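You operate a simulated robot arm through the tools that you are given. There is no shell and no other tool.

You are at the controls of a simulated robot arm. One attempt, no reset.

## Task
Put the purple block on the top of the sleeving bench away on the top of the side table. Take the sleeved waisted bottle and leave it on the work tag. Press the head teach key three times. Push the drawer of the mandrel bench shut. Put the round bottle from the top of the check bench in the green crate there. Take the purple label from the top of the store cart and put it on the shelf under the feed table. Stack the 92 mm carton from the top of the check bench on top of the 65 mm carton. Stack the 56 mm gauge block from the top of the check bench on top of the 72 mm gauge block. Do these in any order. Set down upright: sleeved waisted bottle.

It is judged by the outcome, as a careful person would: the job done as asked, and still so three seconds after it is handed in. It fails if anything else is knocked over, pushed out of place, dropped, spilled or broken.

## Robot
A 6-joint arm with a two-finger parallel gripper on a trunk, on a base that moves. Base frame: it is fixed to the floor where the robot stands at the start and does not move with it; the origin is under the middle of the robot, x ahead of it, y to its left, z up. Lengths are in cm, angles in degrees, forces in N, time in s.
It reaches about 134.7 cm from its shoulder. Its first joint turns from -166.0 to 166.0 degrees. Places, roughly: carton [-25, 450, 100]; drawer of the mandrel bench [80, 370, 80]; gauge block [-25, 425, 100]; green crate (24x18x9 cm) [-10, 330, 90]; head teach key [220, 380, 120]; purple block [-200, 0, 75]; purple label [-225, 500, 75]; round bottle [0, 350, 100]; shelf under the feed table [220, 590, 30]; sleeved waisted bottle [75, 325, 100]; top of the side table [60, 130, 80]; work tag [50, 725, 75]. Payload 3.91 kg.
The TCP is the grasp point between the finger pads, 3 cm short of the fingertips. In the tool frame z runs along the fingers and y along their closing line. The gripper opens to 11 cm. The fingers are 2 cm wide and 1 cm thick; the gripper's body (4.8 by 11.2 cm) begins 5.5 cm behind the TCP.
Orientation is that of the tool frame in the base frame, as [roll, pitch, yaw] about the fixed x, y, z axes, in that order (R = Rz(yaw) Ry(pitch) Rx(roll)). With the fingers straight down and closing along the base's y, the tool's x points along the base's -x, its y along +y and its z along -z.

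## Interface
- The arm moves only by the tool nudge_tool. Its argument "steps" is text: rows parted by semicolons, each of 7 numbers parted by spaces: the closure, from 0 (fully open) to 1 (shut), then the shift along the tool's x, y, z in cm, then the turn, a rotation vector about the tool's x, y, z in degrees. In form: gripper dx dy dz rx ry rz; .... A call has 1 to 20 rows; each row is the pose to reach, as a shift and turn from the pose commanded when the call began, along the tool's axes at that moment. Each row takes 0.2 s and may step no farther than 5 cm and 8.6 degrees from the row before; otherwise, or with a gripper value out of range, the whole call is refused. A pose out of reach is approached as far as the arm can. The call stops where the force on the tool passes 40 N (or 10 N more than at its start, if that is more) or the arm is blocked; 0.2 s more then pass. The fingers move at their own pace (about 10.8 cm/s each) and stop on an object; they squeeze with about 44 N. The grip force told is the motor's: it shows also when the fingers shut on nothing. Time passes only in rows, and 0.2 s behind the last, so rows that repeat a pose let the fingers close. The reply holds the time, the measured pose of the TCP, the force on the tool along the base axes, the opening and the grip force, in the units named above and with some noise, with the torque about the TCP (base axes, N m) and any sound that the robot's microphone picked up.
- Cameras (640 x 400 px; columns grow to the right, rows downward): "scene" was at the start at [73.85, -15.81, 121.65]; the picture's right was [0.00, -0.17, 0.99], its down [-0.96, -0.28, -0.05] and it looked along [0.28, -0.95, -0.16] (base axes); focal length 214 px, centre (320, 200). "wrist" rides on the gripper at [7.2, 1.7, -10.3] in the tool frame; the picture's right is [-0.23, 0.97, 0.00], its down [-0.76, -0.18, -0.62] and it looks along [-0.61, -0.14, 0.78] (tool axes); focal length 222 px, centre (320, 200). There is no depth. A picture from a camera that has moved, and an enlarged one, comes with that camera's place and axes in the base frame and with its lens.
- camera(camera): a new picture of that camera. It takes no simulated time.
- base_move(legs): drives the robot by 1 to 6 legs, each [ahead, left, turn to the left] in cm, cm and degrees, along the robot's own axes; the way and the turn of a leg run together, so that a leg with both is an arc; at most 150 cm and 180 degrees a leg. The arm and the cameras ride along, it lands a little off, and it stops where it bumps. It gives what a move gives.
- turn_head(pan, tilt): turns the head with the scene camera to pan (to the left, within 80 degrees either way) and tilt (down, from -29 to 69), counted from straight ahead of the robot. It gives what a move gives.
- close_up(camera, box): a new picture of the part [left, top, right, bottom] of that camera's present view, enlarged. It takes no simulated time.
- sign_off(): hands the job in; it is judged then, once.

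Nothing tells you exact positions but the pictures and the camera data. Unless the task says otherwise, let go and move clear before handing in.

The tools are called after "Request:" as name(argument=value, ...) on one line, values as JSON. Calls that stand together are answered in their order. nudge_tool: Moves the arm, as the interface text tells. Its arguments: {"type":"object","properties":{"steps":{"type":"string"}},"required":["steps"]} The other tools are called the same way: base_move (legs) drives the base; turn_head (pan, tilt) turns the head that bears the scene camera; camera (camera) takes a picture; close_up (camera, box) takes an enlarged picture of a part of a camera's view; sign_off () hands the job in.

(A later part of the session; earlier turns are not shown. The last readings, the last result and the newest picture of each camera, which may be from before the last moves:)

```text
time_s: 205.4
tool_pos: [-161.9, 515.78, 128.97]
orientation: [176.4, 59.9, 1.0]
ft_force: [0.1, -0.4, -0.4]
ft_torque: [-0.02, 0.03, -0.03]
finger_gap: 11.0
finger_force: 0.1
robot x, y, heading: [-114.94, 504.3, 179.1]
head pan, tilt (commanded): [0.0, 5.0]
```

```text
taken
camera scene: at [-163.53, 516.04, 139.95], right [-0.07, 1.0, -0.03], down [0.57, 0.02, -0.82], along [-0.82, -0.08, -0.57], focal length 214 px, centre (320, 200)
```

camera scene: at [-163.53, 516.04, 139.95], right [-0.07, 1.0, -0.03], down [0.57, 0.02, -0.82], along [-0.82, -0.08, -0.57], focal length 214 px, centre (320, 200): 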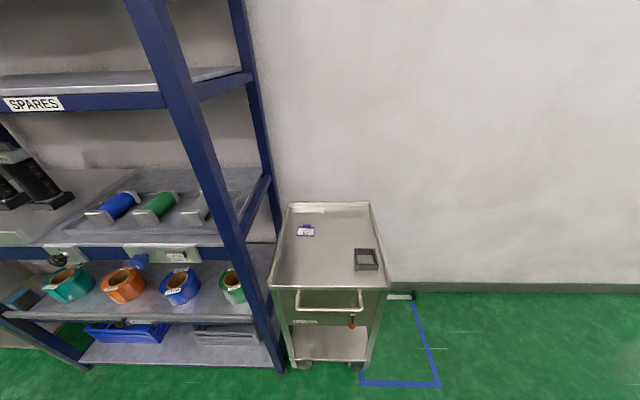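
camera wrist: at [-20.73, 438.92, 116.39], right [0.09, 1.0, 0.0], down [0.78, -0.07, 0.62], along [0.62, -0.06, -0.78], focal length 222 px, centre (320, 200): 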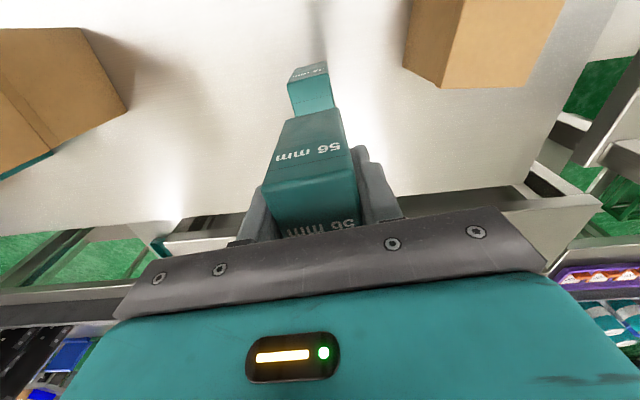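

Request:
close_up(camera="scene", box=[260, 190, 400, 300])

Request:
close_up(camera="scene", box=[285, 215, 330, 250])

```text
3.64 times, centred on (330, 245) of scene
camera zoom: at [-163.53, 516.04, 139.95], right [-0.07, 1.0, -0.03], down [0.57, 0.02, -0.82], along [-0.82, -0.08, -0.57], focal length 780 px, centre (284, 36)
```

zoom: 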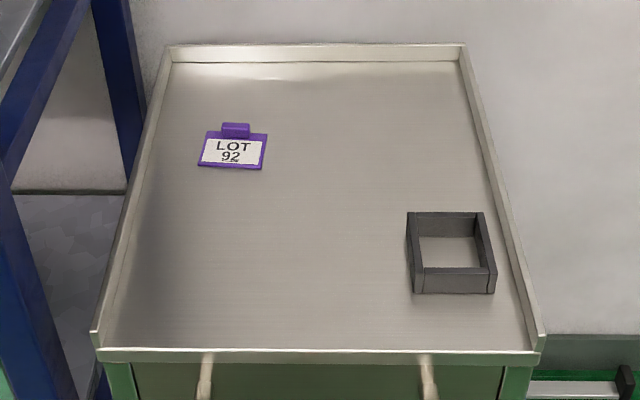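

```text
11.43 times, centred on (308, 232) of scene
camera zoom: at [-163.53, 516.04, 139.95], right [-0.07, 1.0, -0.03], down [0.57, 0.02, -0.82], along [-0.82, -0.08, -0.57], focal length 2451 px, centre (463, -171)
```

zoom: 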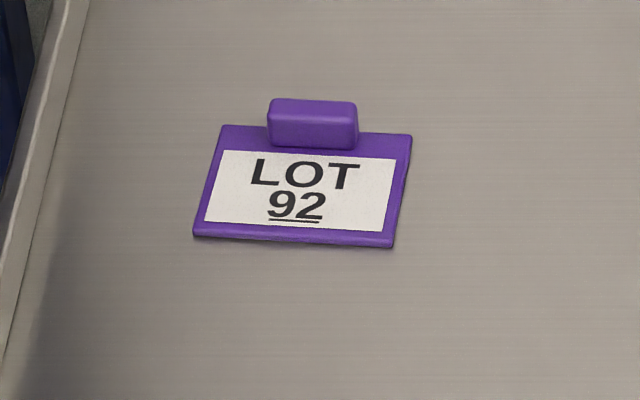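

The purple label "LOT 92" is a flat tag with a raised grip knob at its back edge. I'll drive 30 cm closer and turn the gripper straight down over the cart.

Request:
base_move(legs=[[30, 0, 1]])

Request:
nudge_tool(steps="0 0 1 0 0.5 7.5 0; 0 0 2 0 1 15 0; 0 0 3 0 1.5 22.5 0; 0 0 4 0 2 30 0; 0 0 5 0 2 37.5 0; 0 0 6 0 2 45 0; 0 0 7 0 2 52.5 0; 0 0 8 0 2 60 0")

```text
time_s: 207.5
tool_pos: [-191.97, 515.19, 129.04]
orientation: [176.5, 60.0, 1.8]
ft_force: [0.1, 0.4, 0.5]
ft_torque: [0.0, -0.02, -0.02]
finger_gap: 11.01
finger_force: 0.0
robot x, y, heading: [-145.04, 504.91, -179.8]
head pan, tilt (commanded): [0.0, 5.0]
```

```text
time_s: 209.3
tool_pos: [-191.2, 507.23, 129.29]
orientation: [179.9, -0.1, 4.1]
ft_force: [0.1, -0.4, -0.2]
ft_torque: [0.0, 0.06, -0.02]
finger_gap: 11.02
finger_force: 0.0
robot x, y, heading: [-145.19, 504.78, -180.0]
head pan, tilt (commanded): [0.0, 5.0]
```

The gripper is vertical. I'll reach out over the cart at a safe height and look straight down.

Request:
nudge_tool(steps="0 -4.5 0 1.5 0 0 -0.6; 0 -9 0 3 0 0 -1.2; 0 -13.5 0 4.5 0 0 1.8; 0 -18 0 6 0 0 2.4; 0 -22.5 0 7.5 0 0 3; 0 -27 0 9 0 0 3.6; 0 -30 0 11 0 0 4.1")

Request:
turn_head(pan=0, tilt=0)

Request:
camera(camera="scene")

Request:
camera(camera="wrist")

```text
time_s: 210.9
tool_pos: [-221.16, 505.06, 118.15]
orientation: [179.9, 0.1, -0.1]
ft_force: [0.8, 0.0, 1.2]
ft_torque: [0.0, 0.04, 0.02]
finger_gap: 11.02
finger_force: 0.0
robot x, y, heading: [-144.9, 504.48, -180.0]
head pan, tilt (commanded): [0.0, 5.0]
```

```text
time_s: 211.6
tool_pos: [-221.27, 504.93, 118.12]
orientation: [179.9, -0.1, 0.0]
ft_force: [1.2, 0.2, -0.1]
ft_torque: [0.01, -0.02, 0.0]
finger_gap: 10.97
finger_force: 0.0
robot x, y, heading: [-144.98, 504.48, -179.7]
head pan, tilt (commanded): [0.0, 0.0]
```

```text
taken
camera scene: at [-232.09, 505.19, 122.28], right [0.0, 1.0, 0.0], down [1.0, 0.0, 0.0], along [0.0, 0.0, -1.0], focal length 214 px, centre (320, 200)
```

scene: 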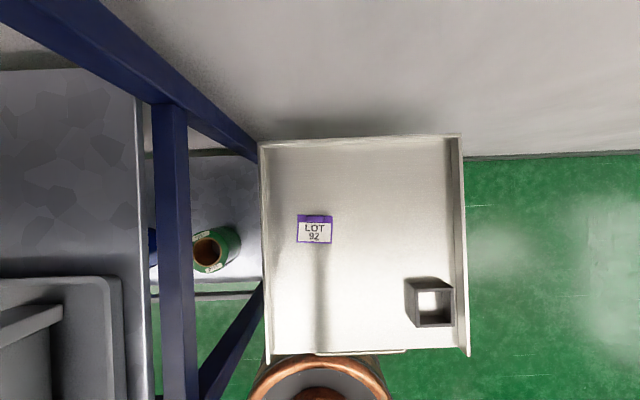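

```text
taken
camera wrist: at [-214.02, 503.44, 128.53], right [-0.23, -0.97, 0.0], down [-0.76, 0.18, 0.62], along [-0.61, 0.14, -0.78], focal length 222 px, centre (320, 200)
```

wrist: 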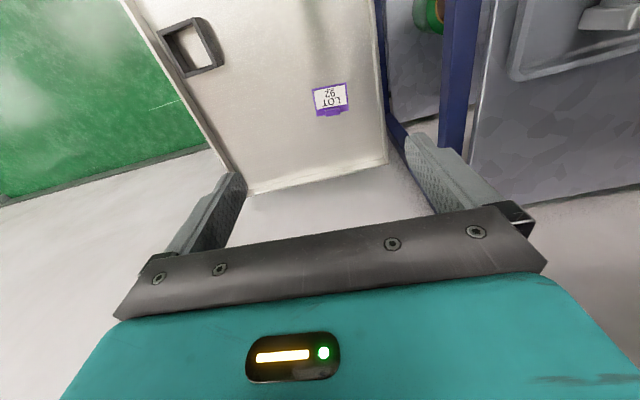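

The label is almost straight below the head camera. I'll zoom in both cameras to locate its knob.

Request:
close_up(camera="scene", box=[280, 200, 350, 250])

Request:
close_up(camera="wrist", box=[290, 70, 370, 130])

```text
8.00 times, centred on (315, 225) of scene
camera zoom: at [-232.09, 505.19, 122.28], right [0.0, 1.0, 0.0], down [1.0, 0.0, 0.0], along [0.0, 0.0, -1.0], focal length 1716 px, centre (360, 0)
```

zoom: 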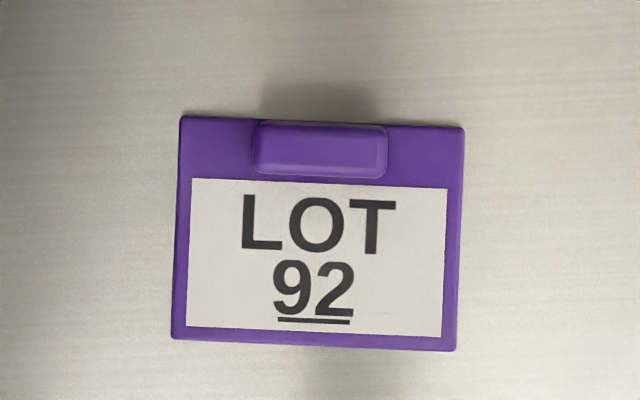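

```text
6.67 times, centred on (330, 100) of wrist
camera zoom: at [-214.02, 503.44, 128.53], right [-0.23, -0.97, 0.0], down [-0.76, 0.18, 0.62], along [-0.61, 0.14, -0.78], focal length 1481 px, centre (253, 867)
```

zoom: 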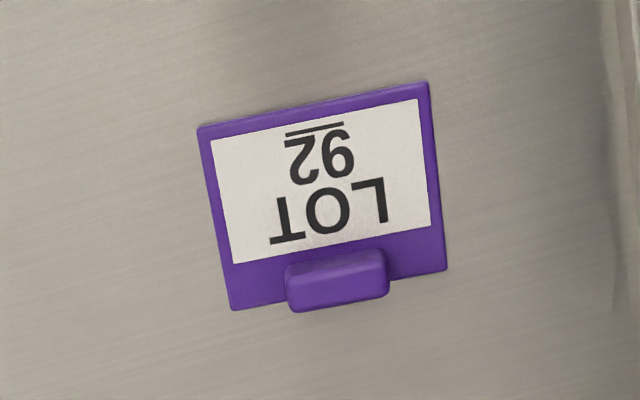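

The label lies at about (-226.5, 504.1, 81) and its knob at (-228.6, 504.3), 3 cm wide. I'll take it by the knob with the gripper tilted 45°, which will also suit the low shelf later.

Request:
nudge_tool(steps="0.4 0.2 0.1 3.5 0.15 -7.5 0.38; 0.4 0.4 0.25 7 0.3 -15 0.76; 0.4 0.6 0.4 10.5 0.47 -22.5 1.14; 0.4 0.8 0.5 14 0.63 -30 1.52; 0.4 1 0.6 17.5 0.78 -37.5 1.9; 0.4 1.1 0.7 20 0.94 -45 2.28; 0.5 1.1 0.7 22 0.94 -45 2.28")

Request:
turn_head(pan=0, tilt=45)

Request:
camera(camera="scene")

Request:
camera(camera="wrist")

```text
time_s: 213.2
tool_pos: [-220.08, 504.2, 96.17]
orientation: [179.9, 45.1, -2.6]
ft_force: [0.8, 1.0, -0.6]
ft_torque: [0.0, -0.02, -0.02]
finger_gap: 5.48
finger_force: 0.0
robot x, y, heading: [-144.59, 504.56, -179.9]
head pan, tilt (commanded): [0.0, 0.0]
```

```text
time_s: 214.3
tool_pos: [-220.06, 504.32, 96.14]
orientation: [179.8, 44.9, -2.6]
ft_force: [-1.0, 0.4, -0.9]
ft_torque: [-0.01, 0.0, 0.0]
finger_gap: 5.51
finger_force: 0.1
robot x, y, heading: [-145.46, 504.63, -180.1]
head pan, tilt (commanded): [0.0, 45.0]
```

```text
taken
camera scene: at [-219.33, 504.35, 102.6], right [0.04, 1.0, 0.0], down [1.0, -0.04, 0.0], along [0.0, 0.0, -1.0], focal length 214 px, centre (320, 200)
```

scene: 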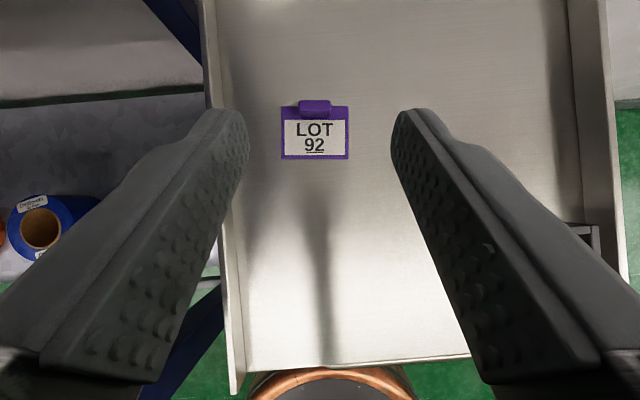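

```text
taken
camera wrist: at [-207.81, 502.07, 98.48], right [-0.2, -0.97, 0.16], down [-0.09, 0.18, 0.98], along [-0.98, 0.18, -0.13], focal length 222 px, centre (320, 200)
```

wrist: 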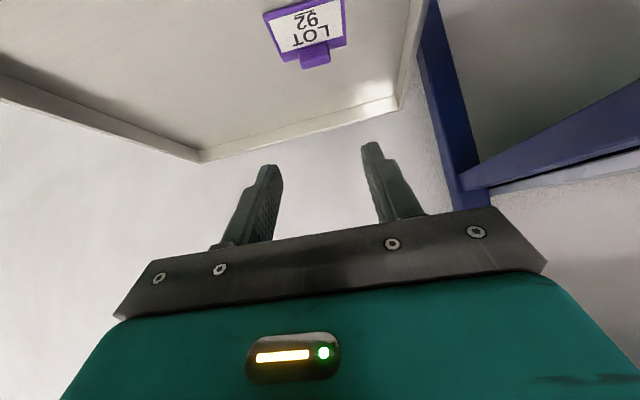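

I'll zoom in once more to pin down the knob.

Request:
close_up(camera="scene", box=[270, 85, 370, 170])

```text
4.71 times, centred on (320, 128) of scene
camera zoom: at [-219.33, 504.35, 102.6], right [0.04, 1.0, 0.0], down [1.0, -0.04, 0.0], along [0.0, 0.0, -1.0], focal length 1009 px, centre (320, 541)
```

zoom: 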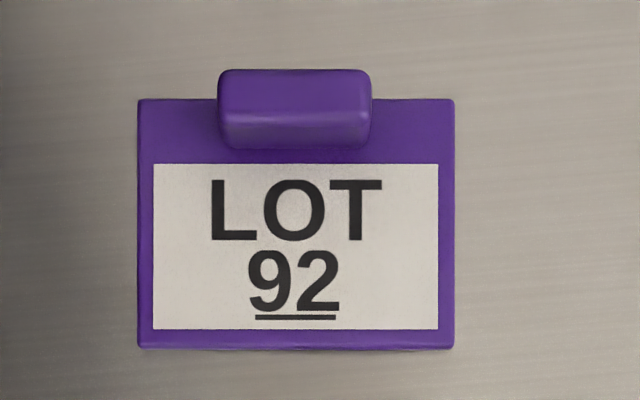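

The knob is at (-228.2, 504.2), from z = 81 to 82.7. I'll come in along the tool axis to straddle it.

Request:
nudge_tool(steps="0.5 1.9 0.2 2.5 0 0 0; 0.5 3.83 0.4 5 0 0 0; 0.5 3.83 0.4 8 0 0 0; 0.5 3.83 0.4 10.5 0 0 0; 0.5 3.83 0.4 12 0 0 0; 0.5 3.83 0.4 12.8 0 0 0")

Request:
camera(camera="wrist")

Request:
camera(camera="scene")

```text
time_s: 215.7
tool_pos: [-226.33, 504.18, 84.47]
orientation: [179.8, 44.9, -2.6]
ft_force: [0.3, 0.5, 0.3]
ft_torque: [0.0, -0.01, -0.01]
finger_gap: 5.47
finger_force: 0.1
robot x, y, heading: [-145.0, 504.59, -179.9]
head pan, tilt (commanded): [0.0, 45.0]
```

```text
taken
camera wrist: at [-214.06, 501.94, 86.74], right [-0.2, -0.97, 0.16], down [-0.09, 0.18, 0.98], along [-0.98, 0.18, -0.13], focal length 222 px, centre (320, 200)
```

wrist: 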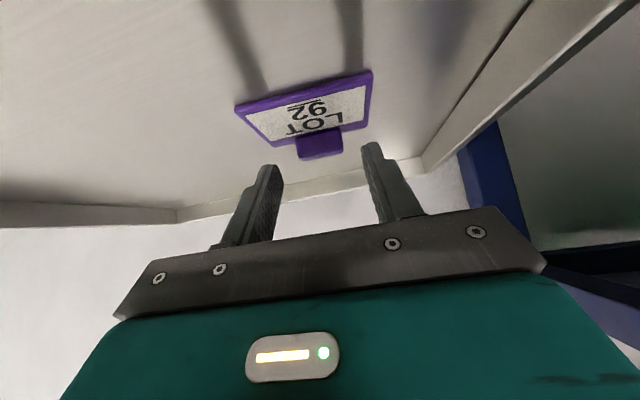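

```text
taken
camera scene: at [-225.56, 504.22, 90.86], right [0.04, 1.0, 0.0], down [1.0, -0.04, 0.0], along [0.0, 0.0, -1.0], focal length 214 px, centre (320, 200)
```

scene: 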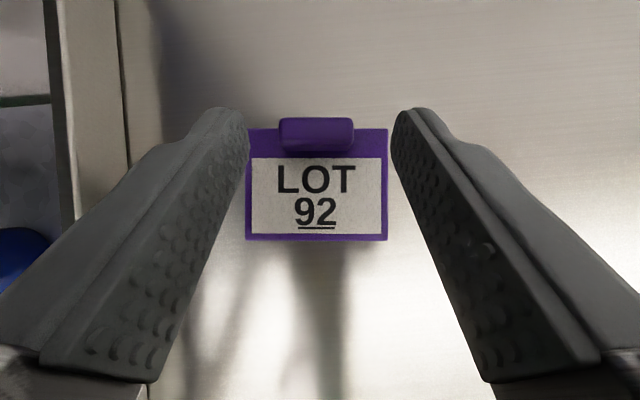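

The fingers are on either side of the knob. I'll go the last half centimetre and close.

Request:
nudge_tool(steps="0.5 0 0 0.3 0 0 0; 0.5 0.05 0 0.6 0 0 0")

Request:
nudge_tool(steps="0.7 0 0 0 0 0 0; 1 0 0 0 0 0 0; 1 0 0 0 0 0 0; 1 0 0 0 0 0 0")

Request:
camera(camera="scene")

```text
time_s: 216.3
tool_pos: [-226.81, 504.15, 84.0]
orientation: [179.7, 44.8, -2.6]
ft_force: [-0.7, -0.5, 1.3]
ft_torque: [-0.01, 0.0, 0.03]
finger_gap: 5.52
finger_force: 0.1
robot x, y, heading: [-144.97, 504.48, -179.7]
head pan, tilt (commanded): [0.0, 45.0]
```

```text
time_s: 217.3
tool_pos: [-226.75, 504.16, 84.05]
orientation: [179.8, 44.9, -2.5]
ft_force: [-0.3, 0.2, -0.5]
ft_torque: [-0.01, 0.02, 0.01]
finger_gap: 3.0
finger_force: 43.5
robot x, y, heading: [-144.95, 504.57, -179.9]
head pan, tilt (commanded): [0.0, 45.0]
```

```text
taken
camera scene: at [-225.96, 504.21, 90.4], right [0.04, 1.0, 0.0], down [1.0, -0.04, 0.0], along [0.0, 0.0, -1.0], focal length 214 px, centre (320, 200)
```

scene: 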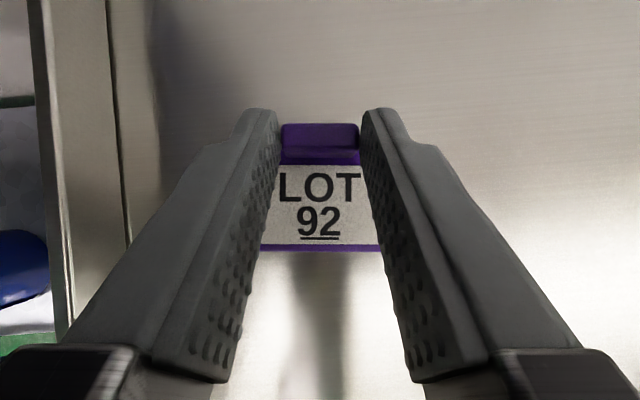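

Closed on the knob (3.0 cm gap). I'll do a slow test lift.

Request:
nudge_tool(steps="1 -0.14 0 -0.14 0 0 0; 1 -0.35 0 -0.35 0 0 0; 1 -0.7 0 -0.7 0 0 0; 1 -1.1 0 -1.1 0 0 0; 1 -1.4 0 -1.4 0 0 0")

Request:
camera(camera="scene")

Request:
camera(camera="wrist")

```text
time_s: 218.5
tool_pos: [-226.75, 504.18, 86.12]
orientation: [179.8, 45.0, -2.6]
ft_force: [0.8, -0.2, -0.5]
ft_torque: [0.02, -0.01, 0.02]
finger_gap: 2.99
finger_force: 43.9
robot x, y, heading: [-144.91, 504.54, -179.8]
head pan, tilt (commanded): [0.0, 45.0]
```

```text
taken
camera scene: at [-226.01, 504.21, 92.4], right [0.04, 1.0, 0.0], down [1.0, -0.04, 0.0], along [0.0, 0.0, -1.0], focal length 214 px, centre (320, 200)
```

scene: 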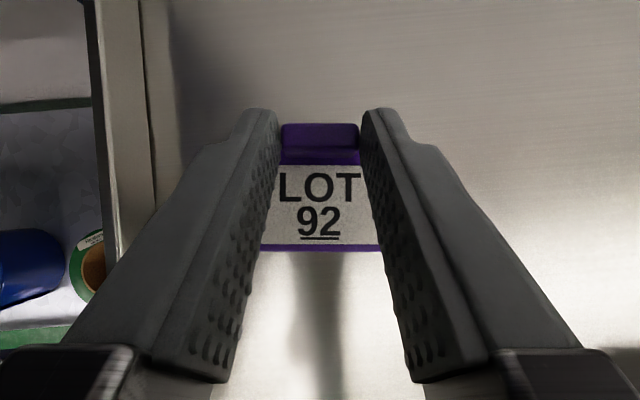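

```text
taken
camera wrist: at [-214.5, 501.93, 88.28], right [-0.2, -0.97, 0.16], down [-0.09, 0.18, 0.98], along [-0.98, 0.18, -0.13], focal length 222 px, centre (320, 200)
```

wrist: 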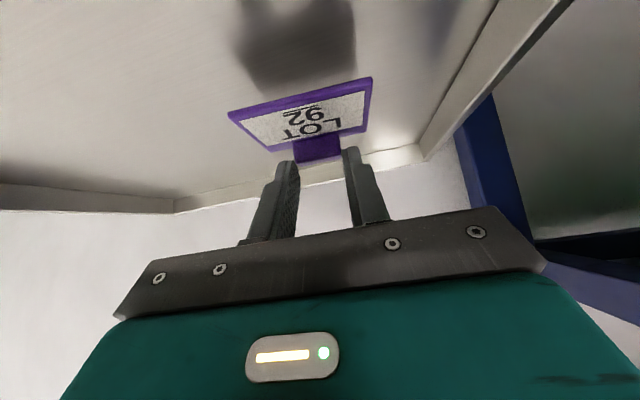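

The label is lifted and level. I'll raise it well clear of the cart and pull the arm back.

Request:
nudge_tool(steps="1 -0.7 0 -0.7 0 0 0; 1 -1.8 0 -1.8 0 0 0; 1 -3.2 0 -3.2 0 0 0; 1 -4.6 0 -4.6 0 0 0; 1 -6 0 -6 0 0 0; 1 -7.4 0 -7.4 0 0 0; 1 -8.8 0 -8.8 0 0 0; 1 -10.2 0 -10.2 0 0 0; 1 -11.6 0 -11.6 0 0 0; 1 -13 0 -13 0 0 0; 1 -14.4 0 -14.4 0 0 0; 1 -15.4 0 -15.4 0 0 0; 1 -16 0 -16 0 0 0")

Request:
nudge_tool(steps="1 0.7 0 -0.7 0 0 0; 1 1.8 0 -1.8 0 0 0; 1 3.2 0 -3.2 0 0 0; 1 4.6 0 -4.6 0 0 0; 1 6 0 -6 0 0 0; 1 7.4 0 -7.4 0 0 0; 1 8.8 0 -8.8 0 0 0; 1 10.2 0 -10.2 0 0 0; 1 11.6 0 -11.6 0 0 0; 1 13 0 -13 0 0 0; 1 14.4 0 -14.4 0 0 0; 1 15.8 0 -15.8 0 0 0; 1 16.8 0 -16.8 0 0 0; 1 17.5 0 -17.5 0 0 0")

Request:
camera(camera="wrist")

```text
time_s: 221.3
tool_pos: [-226.78, 504.18, 108.71]
orientation: [179.8, 44.9, -2.5]
ft_force: [0.3, 0.1, 0.2]
ft_torque: [0.01, 0.01, 0.0]
finger_gap: 3.02
finger_force: 43.8
robot x, y, heading: [-145.03, 504.3, -179.6]
head pan, tilt (commanded): [0.0, 45.0]
```

```text
time_s: 224.3
tool_pos: [-202.0, 503.08, 108.72]
orientation: [179.8, 45.0, -2.7]
ft_force: [0.3, 0.2, -0.4]
ft_torque: [-0.01, -0.04, 0.04]
finger_gap: 3.03
finger_force: 43.6
robot x, y, heading: [-144.96, 504.62, -180.0]
head pan, tilt (commanded): [0.0, 45.0]
```

```text
taken
camera wrist: at [-189.74, 500.98, 110.9], right [-0.2, -0.97, 0.16], down [-0.09, 0.18, 0.98], along [-0.98, 0.18, -0.13], focal length 222 px, centre (320, 200)
```

wrist: 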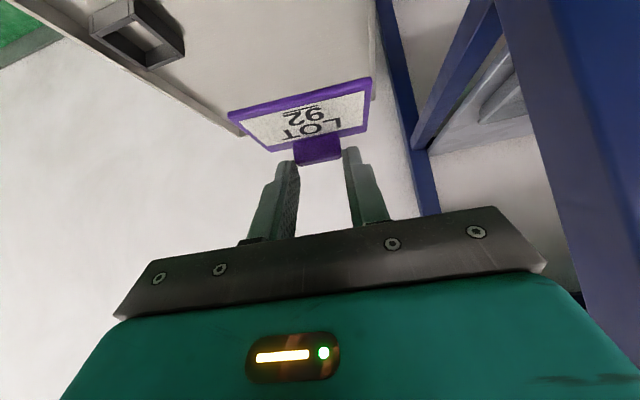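

The label is still held. I'll back away from the cart and turn to face +y to see the route to the feed table.

Request:
base_move(legs=[[-40, 0, 0], [0, 0, -90]])

Request:
turn_head(pan=-30, tilt=-29)

Request:
camera(camera="scene")

```text
time_s: 230.6
tool_pos: [-106.08, 561.77, 108.64]
orientation: [179.8, 44.9, -92.6]
ft_force: [-0.1, -0.4, 0.2]
ft_torque: [0.0, 0.01, 0.0]
finger_gap: 3.02
finger_force: 44.1
robot x, y, heading: [-104.67, 504.65, 90.2]
head pan, tilt (commanded): [0.0, 45.0]
```

```text
time_s: 232.1
tool_pos: [-106.18, 561.79, 108.78]
orientation: [179.8, 44.9, -92.5]
ft_force: [0.0, -0.3, 0.7]
ft_torque: [0.0, 0.01, -0.01]
finger_gap: 3.0
finger_force: 44.3
robot x, y, heading: [-104.29, 505.04, 90.4]
head pan, tilt (commanded): [-30.0, -28.6]
```

```text
taken
camera scene: at [-102.36, 567.27, 124.51], right [0.85, -0.39, 0.35], down [0.22, -0.34, -0.91], along [0.47, 0.86, -0.2], focal length 214 px, centre (320, 200)
```

scene: 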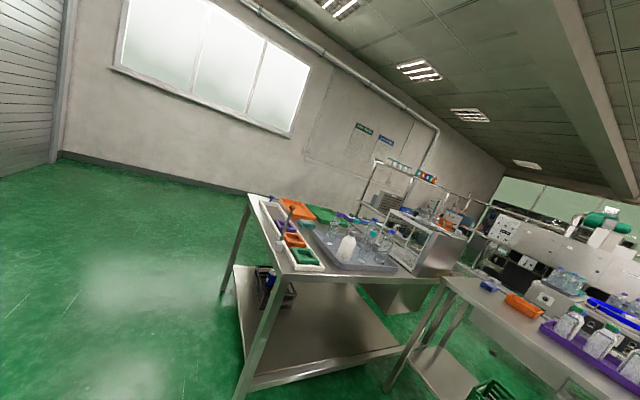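

There is a table ahead-right near y ≈ 630. I'll look further right to find the way across to the aisle.

Request:
turn_head(pan=-78, tilt=-20)

Request:
camera(camera="scene")

Request:
turn_head(pan=0, tilt=-29)

Request:
camera(camera="scene")

```text
time_s: 233.2
tool_pos: [-106.02, 561.76, 108.65]
orientation: [179.8, 44.9, -92.5]
ft_force: [-0.4, 0.9, 0.0]
ft_torque: [0.03, 0.0, 0.02]
finger_gap: 3.02
finger_force: 44.0
robot x, y, heading: [-104.74, 504.98, 90.2]
head pan, tilt (commanded): [-78.0, -20.0]
```

```text
taken
camera scene: at [-98.43, 563.36, 126.73], right [0.18, -0.7, 0.69], down [0.31, -0.63, -0.72], along [0.93, 0.34, 0.1], focal length 214 px, centre (320, 200)
```

scene: 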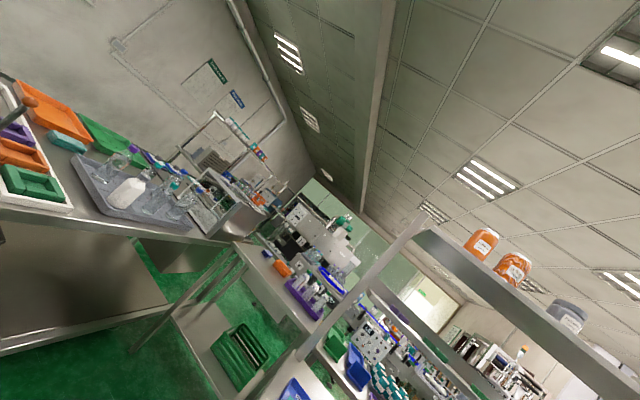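

```text
time_s: 234.8
tool_pos: [-106.11, 561.74, 108.8]
orientation: [179.8, 45.0, -92.5]
ft_force: [0.4, 0.7, -0.4]
ft_torque: [0.04, 0.0, 0.02]
finger_gap: 3.01
finger_force: 43.6
robot x, y, heading: [-104.81, 504.81, 90.1]
head pan, tilt (commanded): [0.0, -28.6]
```

```text
taken
camera scene: at [-105.68, 568.04, 123.89], right [1.0, -0.04, 0.0], down [-0.01, -0.28, -0.96], along [0.04, 0.96, -0.28], focal length 214 px, centre (320, 200)
```

scene: 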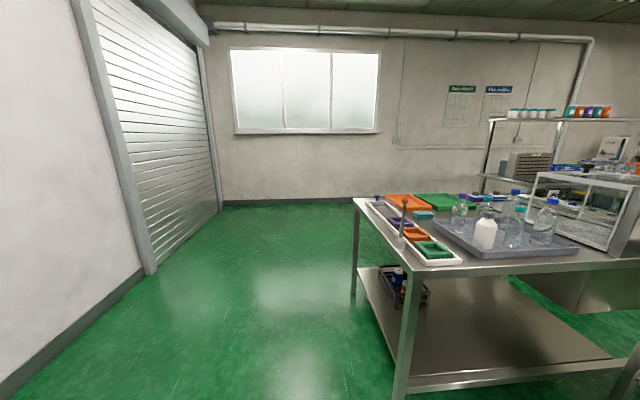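

The space behind that table is wide open (wall at y ≈ 970), so I'll go round the back. First drive up along the left side with a bit more clearance.

Request:
base_move(legs=[[75, 18, 0], [150, 0, 0], [60, 0, 0]])

Request:
turn_head(pan=-60, tilt=-5)

Request:
camera(camera="scene")

```text
time_s: 248.9
tool_pos: [-124.29, 845.9, 108.72]
orientation: [179.8, 44.9, -92.7]
ft_force: [0.6, 0.9, 0.8]
ft_torque: [-0.02, 0.01, 0.02]
finger_gap: 2.99
finger_force: 44.3
robot x, y, heading: [-123.29, 788.86, 90.1]
head pan, tilt (commanded): [0.0, -28.6]
```

```text
time_s: 250.2
tool_pos: [-124.3, 845.77, 108.68]
orientation: [179.8, 45.0, -92.6]
ft_force: [-0.5, -0.6, 0.2]
ft_torque: [-0.02, 0.0, 0.02]
finger_gap: 3.03
finger_force: 44.0
robot x, y, heading: [-122.96, 789.11, 90.1]
head pan, tilt (commanded): [-60.0, -5.0]
```

```text
taken
camera scene: at [-116.54, 847.85, 123.23], right [0.48, -0.63, 0.61], down [0.04, -0.68, -0.73], along [0.88, 0.38, -0.29], focal length 214 px, centre (320, 200)
```

scene: 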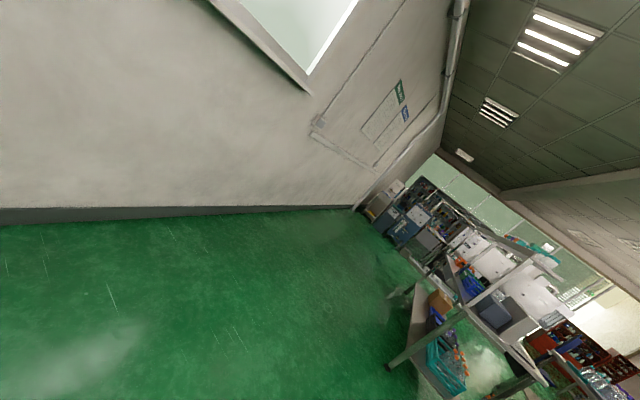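

I'll turn to face +x here and look along the back of the room.

Request:
base_move(legs=[[20, 0, 0], [0, 0, -90]])

Request:
turn_head(pan=-15, tilt=-29)

Request:
camera(camera="scene")

```text
time_s: 255.6
tool_pos: [-65.92, 809.6, 108.7]
orientation: [179.7, 44.9, 176.8]
ft_force: [0.3, 0.2, -1.0]
ft_torque: [0.02, 0.01, -0.01]
finger_gap: 3.01
finger_force: 44.2
robot x, y, heading: [-122.46, 809.03, -0.5]
head pan, tilt (commanded): [-60.0, -5.0]
```

```text
time_s: 256.8
tool_pos: [-66.01, 809.62, 108.64]
orientation: [179.8, 44.8, 176.6]
ft_force: [-0.4, 0.5, 0.3]
ft_torque: [-0.03, -0.05, 0.0]
finger_gap: 3.01
finger_force: 43.5
robot x, y, heading: [-122.94, 808.7, -0.6]
head pan, tilt (commanded): [-15.0, -28.6]
```

```text
taken
camera scene: at [-59.96, 807.55, 124.04], right [-0.24, -0.95, 0.18], down [-0.3, -0.11, -0.95], along [0.92, -0.28, -0.26], focal length 214 px, centre (320, 200)
```

scene: 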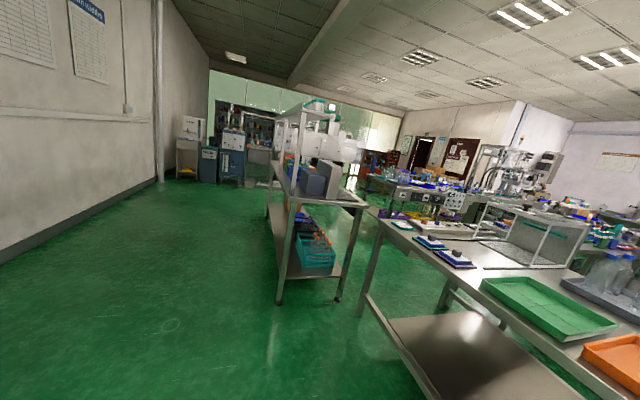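

I can see table 1's back side with tags and trays, a shelf unit beyond it, and the machine line in the distance. I'll zoom for details.

Request:
close_up(camera="scene", box=[360, 190, 640, 370])

Request:
close_up(camera="scene", box=[250, 90, 500, 310])

```text
2.22 times, centred on (500, 280) of scene
camera zoom: at [-59.96, 807.55, 124.04], right [-0.24, -0.95, 0.18], down [-0.3, -0.11, -0.95], along [0.92, -0.28, -0.26], focal length 477 px, centre (-80, 22)
```

zoom: 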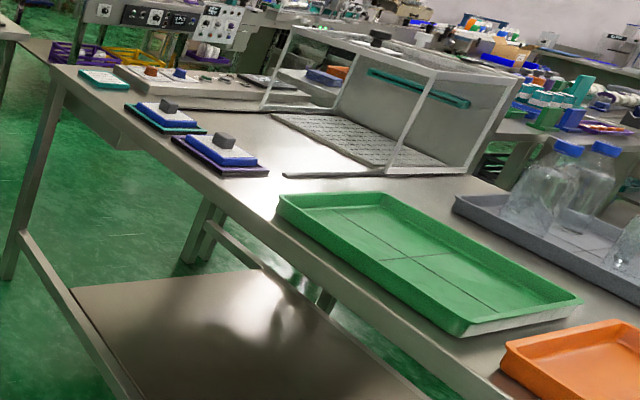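

```text
1.82 times, centred on (375, 200) of scene
camera zoom: at [-59.96, 807.55, 124.04], right [-0.24, -0.95, 0.18], down [-0.3, -0.11, -0.95], along [0.92, -0.28, -0.26], focal length 390 px, centre (220, 200)
```

zoom: 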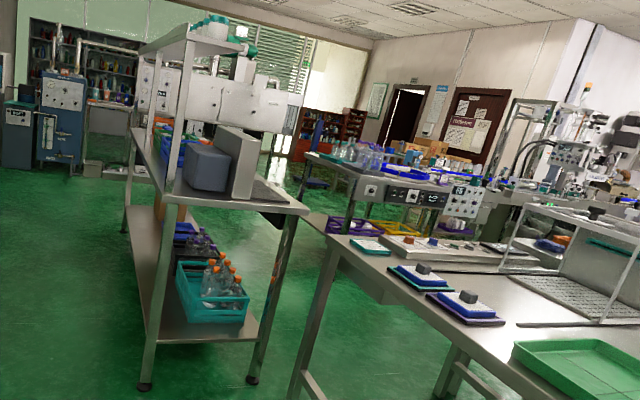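

The work tags sit at the far end of table 1, and a long shelf unit (x ≈ 77–254, y ≈ 733–785) stands beyond it. I'll drive along the back behind that shelf unit and look for a way down to the feed table.

Request:
base_move(legs=[[60, 40, 0], [120, 0, 0]])

Request:
turn_head(pan=0, tilt=-29)

Request:
camera(camera="scene")

```text
time_s: 266.3
tool_pos: [113.52, 848.57, 108.75]
orientation: [179.8, 44.9, 177.2]
ft_force: [0.8, -0.5, 0.1]
ft_torque: [-0.01, 0.0, -0.02]
finger_gap: 3.0
finger_force: 44.4
robot x, y, heading: [56.18, 847.66, -0.4]
head pan, tilt (commanded): [-15.0, -28.6]
```

```text
time_s: 267.1
tool_pos: [113.43, 848.79, 108.69]
orientation: [179.8, 44.9, 177.1]
ft_force: [-0.9, 0.6, 0.4]
ft_torque: [0.01, -0.01, -0.02]
finger_gap: 3.0
finger_force: 44.4
robot x, y, heading: [56.54, 847.63, -0.1]
head pan, tilt (commanded): [0.0, -28.6]
```

```text
taken
camera scene: at [119.72, 848.46, 123.89], right [-0.05, -1.0, 0.0], down [-0.28, 0.02, -0.96], along [0.96, -0.05, -0.28], focal length 214 px, centre (320, 200)
```

scene: 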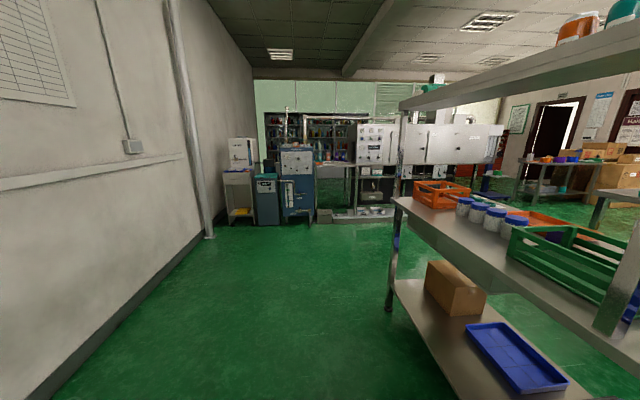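

The way past the shelf's far end (x ≈ 248) is clear. I'll drive on to x ≈ 300 and look right.

Request:
base_move(legs=[[150, 0, 0], [95, 0, 0]])

Request:
turn_head(pan=-60, tilt=-25)

Request:
camera(camera="scene")

```text
time_s: 279.1
tool_pos: [359.0, 850.59, 108.84]
orientation: [179.7, 44.9, 177.9]
ft_force: [1.1, -0.2, 0.1]
ft_torque: [0.01, -0.01, 0.02]
finger_gap: 2.98
finger_force: 43.8
robot x, y, heading: [302.46, 848.82, 0.6]
head pan, tilt (commanded): [0.0, -28.6]
```

```text
time_s: 280.4
tool_pos: [359.09, 850.57, 108.77]
orientation: [179.9, 45.0, 178.0]
ft_force: [0.6, -0.4, 0.2]
ft_torque: [0.03, 0.01, 0.06]
finger_gap: 2.99
finger_force: 43.6
robot x, y, heading: [301.71, 848.48, 0.8]
head pan, tilt (commanded): [-60.0, -25.0]
```

```text
taken
camera scene: at [362.61, 844.33, 125.79], right [-0.63, -0.48, 0.61], down [-0.5, -0.35, -0.79], along [0.59, -0.8, -0.02], focal length 214 px, centre (320, 200)
```

scene: 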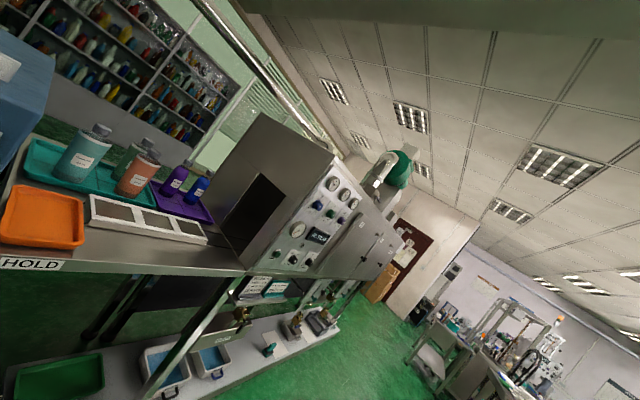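

I'll turn to face -y (toward the feed table) and look ahead.

Request:
base_move(legs=[[0, 0, -90]])

Request:
turn_head(pan=0, tilt=-25)

Request:
camera(camera="scene")

```text
time_s: 284.6
tool_pos: [303.83, 791.64, 108.75]
orientation: [179.8, 44.9, 87.8]
ft_force: [-0.2, -0.3, 0.2]
ft_torque: [-0.01, 0.0, -0.01]
finger_gap: 2.98
finger_force: 44.3
robot x, y, heading: [301.98, 848.32, -89.7]
head pan, tilt (commanded): [-60.0, -25.0]
```

```text
time_s: 285.9
tool_pos: [304.03, 791.62, 108.67]
orientation: [179.9, 44.8, 87.6]
ft_force: [0.6, -0.7, 0.8]
ft_torque: [0.01, 0.0, -0.01]
finger_gap: 2.96
finger_force: 44.0
robot x, y, heading: [302.45, 848.59, -89.6]
head pan, tilt (commanded): [0.0, -25.0]
```

```text
taken
camera scene: at [303.71, 785.55, 123.3], right [-1.0, 0.04, 0.0], down [0.01, 0.34, -0.94], along [-0.04, -0.94, -0.34], focal length 214 px, centre (320, 200)
```

scene: 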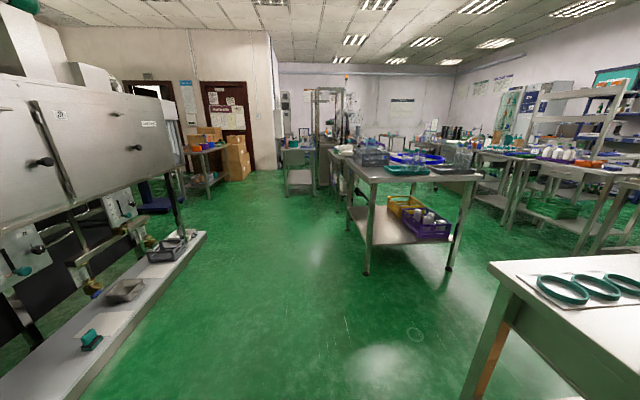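

The feed table is ahead (x ≈ 181–256, y ≈ 560–632) with two crates on its lower shelf. I'll zoom in on the shelf.

Request:
close_up(camera="scene", box=[330, 140, 490, 280])

```text
2.86 times, centred on (410, 210) of scene
camera zoom: at [303.71, 785.55, 123.3], right [-1.0, 0.04, 0.0], down [0.01, 0.34, -0.94], along [-0.04, -0.94, -0.34], focal length 613 px, centre (63, 171)
```

zoom: 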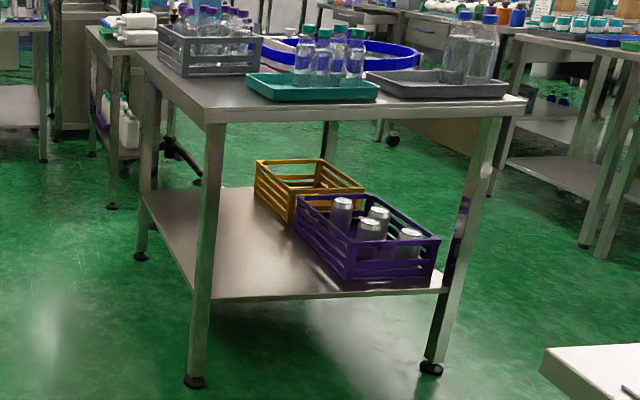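

The shelf's free half is on its +x side, so I'll approach from there, through the open side between the legs. I'll drive to (330, 700) first and turn to face -x.

Request:
base_move(legs=[[146, 28, 0], [0, 0, -90]])

Request:
turn_head(pan=40, tilt=-10)

Request:
camera(camera="scene")

```text
time_s: 297.2
tool_pos: [274.36, 698.72, 108.71]
orientation: [179.8, 44.9, -1.6]
ft_force: [-0.2, -0.2, 1.1]
ft_torque: [0.01, -0.03, -0.06]
finger_gap: 2.98
finger_force: 43.7
robot x, y, heading: [331.03, 701.69, -178.8]
head pan, tilt (commanded): [0.0, -25.0]
```

```text
time_s: 298.2
tool_pos: [274.38, 698.88, 108.57]
orientation: [179.8, 45.0, -1.5]
ft_force: [1.7, 0.1, -0.4]
ft_torque: [-0.03, 0.02, 0.0]
finger_gap: 2.96
finger_force: 43.7
robot x, y, heading: [331.22, 701.41, -179.0]
head pan, tilt (commanded): [40.0, -10.0]
```

```text
taken
camera scene: at [270.09, 693.69, 122.32], right [-0.44, 0.78, -0.46], down [0.6, -0.13, -0.79], along [-0.67, -0.62, -0.41], focal length 214 px, centre (320, 200)
```

scene: 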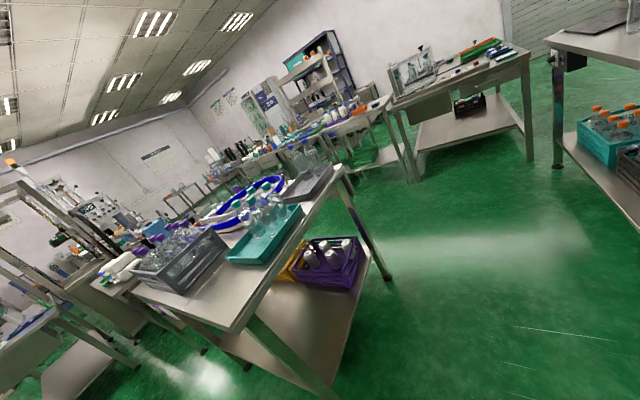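

I need to make sure the area left of me is free; I'll look there before moving.

Request:
turn_head(pan=75, tilt=10)

Request:
camera(camera="scene")

```text
time_s: 299.2
tool_pos: [274.39, 698.91, 108.71]
orientation: [179.8, 44.8, -1.5]
ft_force: [0.5, 0.8, -0.8]
ft_torque: [-0.02, -0.01, 0.02]
finger_gap: 2.97
finger_force: 44.2
robot x, y, heading: [331.22, 701.67, -178.9]
head pan, tilt (commanded): [75.0, 10.0]
```

```text
taken
camera scene: at [275.08, 690.01, 122.99], right [-0.68, 0.27, -0.68], down [0.73, 0.15, -0.66], along [-0.08, -0.95, -0.3], focal length 214 px, centre (320, 200)
```

scene: 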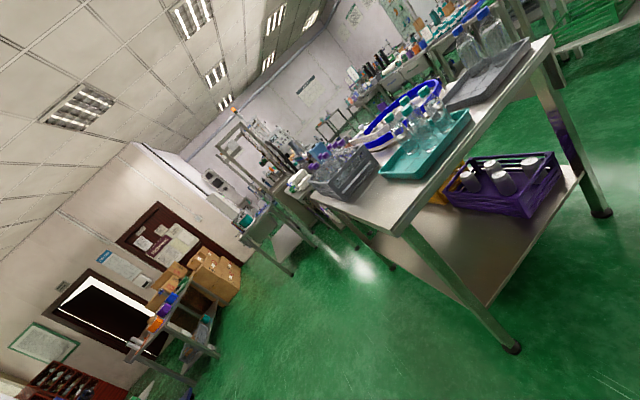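

The floor on the +x side of the feed table is clear. I'll slide left to y ≈ 595 in front of the table's open side.

Request:
base_move(legs=[[0, 104, 0]])

Request:
turn_head(pan=0, tilt=0)

Request:
camera(camera="scene")

```text
time_s: 304.6
tool_pos: [276.88, 594.03, 108.79]
orientation: [179.8, 44.8, -1.1]
ft_force: [0.2, 0.1, 0.3]
ft_torque: [0.02, 0.02, 0.02]
finger_gap: 2.95
finger_force: 43.9
robot x, y, heading: [333.71, 596.86, -178.5]
head pan, tilt (commanded): [75.0, 10.0]
```

```text
time_s: 306.1
tool_pos: [276.97, 593.98, 108.64]
orientation: [179.7, 44.8, -1.1]
ft_force: [-0.2, 0.0, 0.0]
ft_torque: [-0.02, -0.02, 0.01]
finger_gap: 2.96
finger_force: 44.1
robot x, y, heading: [333.92, 597.0, -178.3]
head pan, tilt (commanded): [0.0, 0.0]
```

```text
taken
camera scene: at [272.07, 594.23, 119.43], right [0.02, 1.0, 0.0], down [0.71, -0.01, -0.71], along [-0.71, 0.01, -0.71], focal length 214 px, centre (320, 200)
```

scene: 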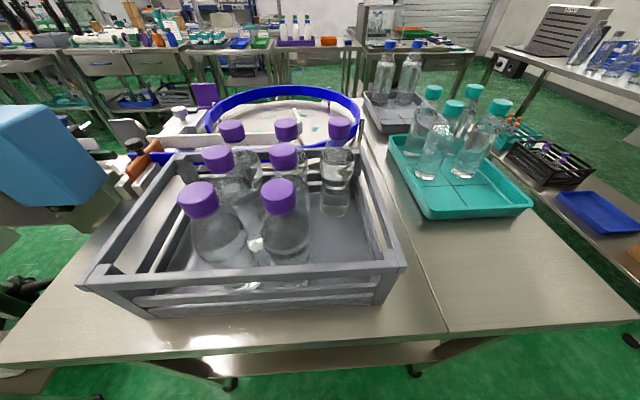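

The label hangs in front of the table edge (edge at x ≈ 265). I'll back off 6 cm for clearance and lower the arm beside the table.

Request:
base_move(legs=[[-6, 0, -1.5]])

Request:
nudge_tool(steps="1 0.7 0 0.7 0 0 0; 1 2.1 0 2.1 0 0 0; 1 4.2 0 4.2 0 0 0; 1 6.3 0 6.3 0 0 0; 1 8.4 0 8.4 0 0 0; 1 10.5 0 10.5 0 0 0; 1 12.6 0 12.6 0 0 0; 1 14.7 0 14.7 0 0 0; 1 16.8 0 16.8 0 0 0; 1 18.9 0 18.9 0 0 0; 1 21 0 21 0 0 0; 1 23.1 0 23.1 0 0 0; 1 25.2 0 25.2 0 0 0; 1 27.3 0 27.3 0 0 0; 1 29.4 0 29.4 0 0 0; 1 31.5 0 31.5 0 0 0; 1 33 0 33 0 0 0; 1 34 0 34 0 0 0")

Request:
camera(camera="scene")

Request:
camera(camera="wrist")

```text
time_s: 307.1
tool_pos: [282.82, 595.55, 108.75]
orientation: [179.8, 44.9, -2.6]
ft_force: [-0.3, 0.5, -0.3]
ft_torque: [0.02, 0.03, -0.01]
finger_gap: 2.96
finger_force: 44.2
robot x, y, heading: [339.75, 596.96, -179.8]
head pan, tilt (commanded): [0.0, 0.0]
```

```text
time_s: 310.9
tool_pos: [279.74, 594.69, 61.92]
orientation: [179.8, 44.8, -2.7]
ft_force: [0.3, 0.1, -0.2]
ft_torque: [0.02, 0.01, -0.01]
finger_gap: 2.98
finger_force: 43.5
out of reach, approached as far as the arm can: row 15, 16, 17, 18
robot x, y, heading: [339.74, 596.79, -180.0]
head pan, tilt (commanded): [0.0, 0.0]
```

```text
taken
camera scene: at [274.69, 595.02, 72.56], right [0.04, 1.0, 0.0], down [0.71, -0.03, -0.7], along [-0.7, 0.03, -0.71], focal length 214 px, centre (320, 200)
```

scene: 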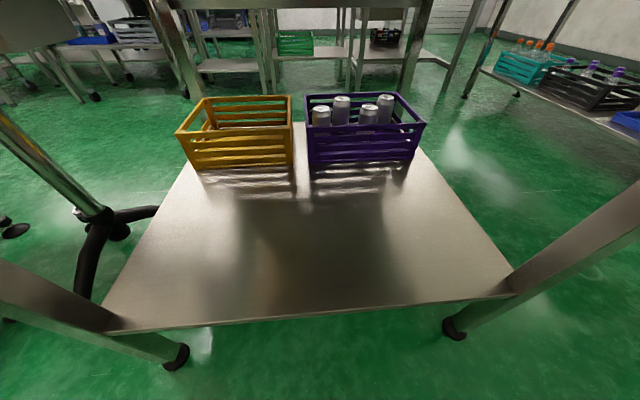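

```text
taken
camera wrist: at [291.84, 592.47, 64.09], right [-0.2, -0.97, 0.16], down [-0.09, 0.18, 0.98], along [-0.97, 0.18, -0.13], focal length 222 px, centre (320, 200)
```

wrist: 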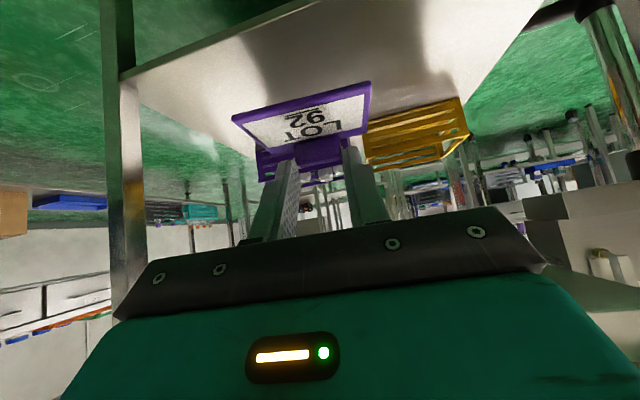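

There is plenty of free shelf in front of the crates. The arm can't fold lower this close in, so I'll back the base up 22 cm and extend the arm before lowering further.

Request:
base_move(legs=[[-22, 0, 0]])

Request:
nudge_tool(steps="1 -0.5 0 0.5 0 0 0; 1 -1.5 0 1.5 0 0 0; 1 -3 0 3 0 0 0; 1 -4.5 0 4.5 0 0 0; 1 -6 0 6 0 0 0; 1 -7.5 0 7.5 0 0 0; 1 -9 0 9 0 0 0; 1 -10.5 0 10.5 0 0 0; 1 -12 0 12 0 0 0; 1 -13 0 13 0 0 0")

Request:
nudge_tool(steps="1 0.7 0 0.7 0 0 0; 1 2 0 2 0 0 0; 1 4 0 4 0 0 0; 1 6 0 6 0 0 0; 1 8 0 8 0 0 0; 1 10 0 10 0 0 0; 1 12 0 12 0 0 0; 1 13.5 0 13.5 0 0 0; 1 15 0 15 0 0 0; 1 16.5 0 16.5 0 0 0; 1 17.5 0 17.5 0 0 0; 1 18 0 18 0 0 0")

Request:
camera(camera="scene")

Request:
camera(camera="wrist")

```text
time_s: 312.6
tool_pos: [301.56, 594.85, 61.88]
orientation: [179.9, 44.8, -2.6]
ft_force: [-0.1, 0.4, -0.4]
ft_torque: [0.0, -0.03, -0.03]
finger_gap: 2.93
finger_force: 44.1
robot x, y, heading: [361.8, 596.85, -180.3]
head pan, tilt (commanded): [0.0, 0.0]
```

```text
time_s: 314.8
tool_pos: [283.17, 595.62, 61.86]
orientation: [179.9, 44.8, -2.7]
ft_force: [0.1, -0.5, -0.6]
ft_torque: [-0.02, -0.01, -0.01]
finger_gap: 2.96
finger_force: 44.2
robot x, y, heading: [361.83, 597.16, -179.8]
head pan, tilt (commanded): [0.0, 0.0]
```

```text
time_s: 317.4
tool_pos: [282.8, 592.58, 36.82]
orientation: [-177.0, 44.3, -2.5]
ft_force: [0.1, -0.6, 0.1]
ft_torque: [0.01, -0.01, -0.02]
finger_gap: 2.96
finger_force: 43.1
out of reach, approached as far as the arm can: row 3, 4, 5, 6, 7, 8, 9, 10, 11, 12
robot x, y, heading: [361.99, 596.83, -180.2]
head pan, tilt (commanded): [0.0, 0.0]
```

```text
taken
camera scene: at [277.82, 592.75, 47.59], right [0.08, 1.0, 0.04], down [0.72, -0.03, -0.7], along [-0.69, 0.08, -0.71], focal length 214 px, centre (320, 200)
```

scene: 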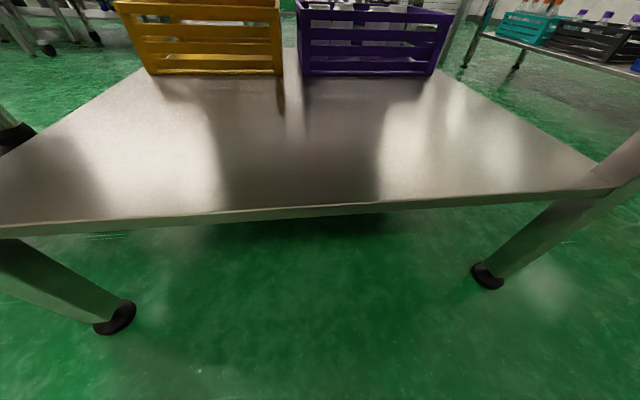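

```text
taken
camera wrist: at [294.97, 589.9, 39.2], right [-0.24, -0.96, 0.12], down [-0.1, 0.15, 0.98], along [-0.97, 0.22, -0.13], focal length 222 px, centre (320, 200)
```

wrist: 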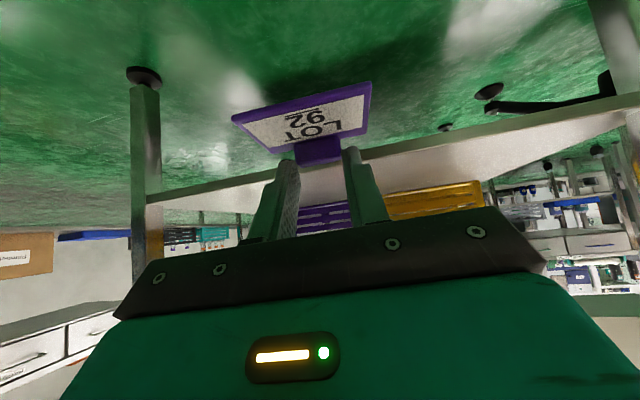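

The label has tilted about 3° because the arm is at a folding limit there. Extending should relieve it, so I'll reach forward over the shelf and level the hand.

Request:
nudge_tool(steps="1 -0.7 0 0.7 -0.5 0 0; 1 -1.8 0 1.8 -1 0 0; 1 -3.2 0 3.2 -1.5 0 0; 1 -4.6 0 4.6 -2 0.2 0; 1 -6 0 6 -2.5 0.4 0; 1 -7.4 0 7.4 -3 0.6 0; 1 -8.8 0 8.8 -3 0.7 0; 1 -10.2 0 10.2 -3 0.7 0; 1 -11.6 0 11.6 -3 0.7 0; 1 -13 0 13 -3 0.7 0; 1 -14 0 14 -3 0.7 0")

Request:
camera(camera="wrist")

```text
time_s: 319.8
tool_pos: [262.98, 593.79, 36.83]
orientation: [-179.5, 43.4, -2.5]
ft_force: [-0.6, -1.7, -0.2]
ft_torque: [0.0, -0.02, 0.0]
finger_gap: 2.97
finger_force: 43.8
out of reach, approached as far as the arm can: row 2, 3, 4, 5, 6, 7, 8, 9, 10, 11
robot x, y, heading: [361.98, 596.81, -179.5]
head pan, tilt (commanded): [0.0, 0.0]
```

```text
taken
camera wrist: at [275.15, 591.53, 39.42], right [-0.21, -0.97, 0.15], down [-0.12, 0.18, 0.98], along [-0.97, 0.19, -0.15], focal length 222 px, centre (320, 200)
```

wrist: 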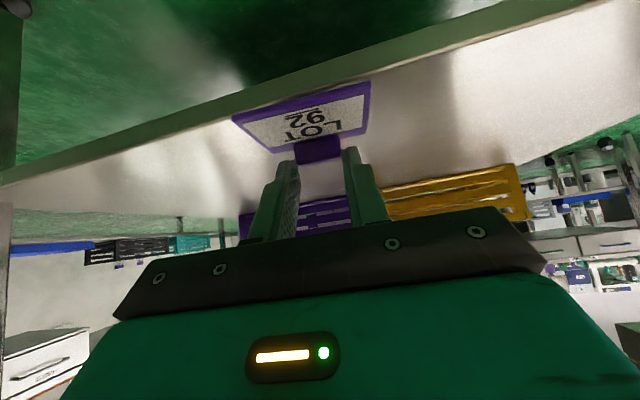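

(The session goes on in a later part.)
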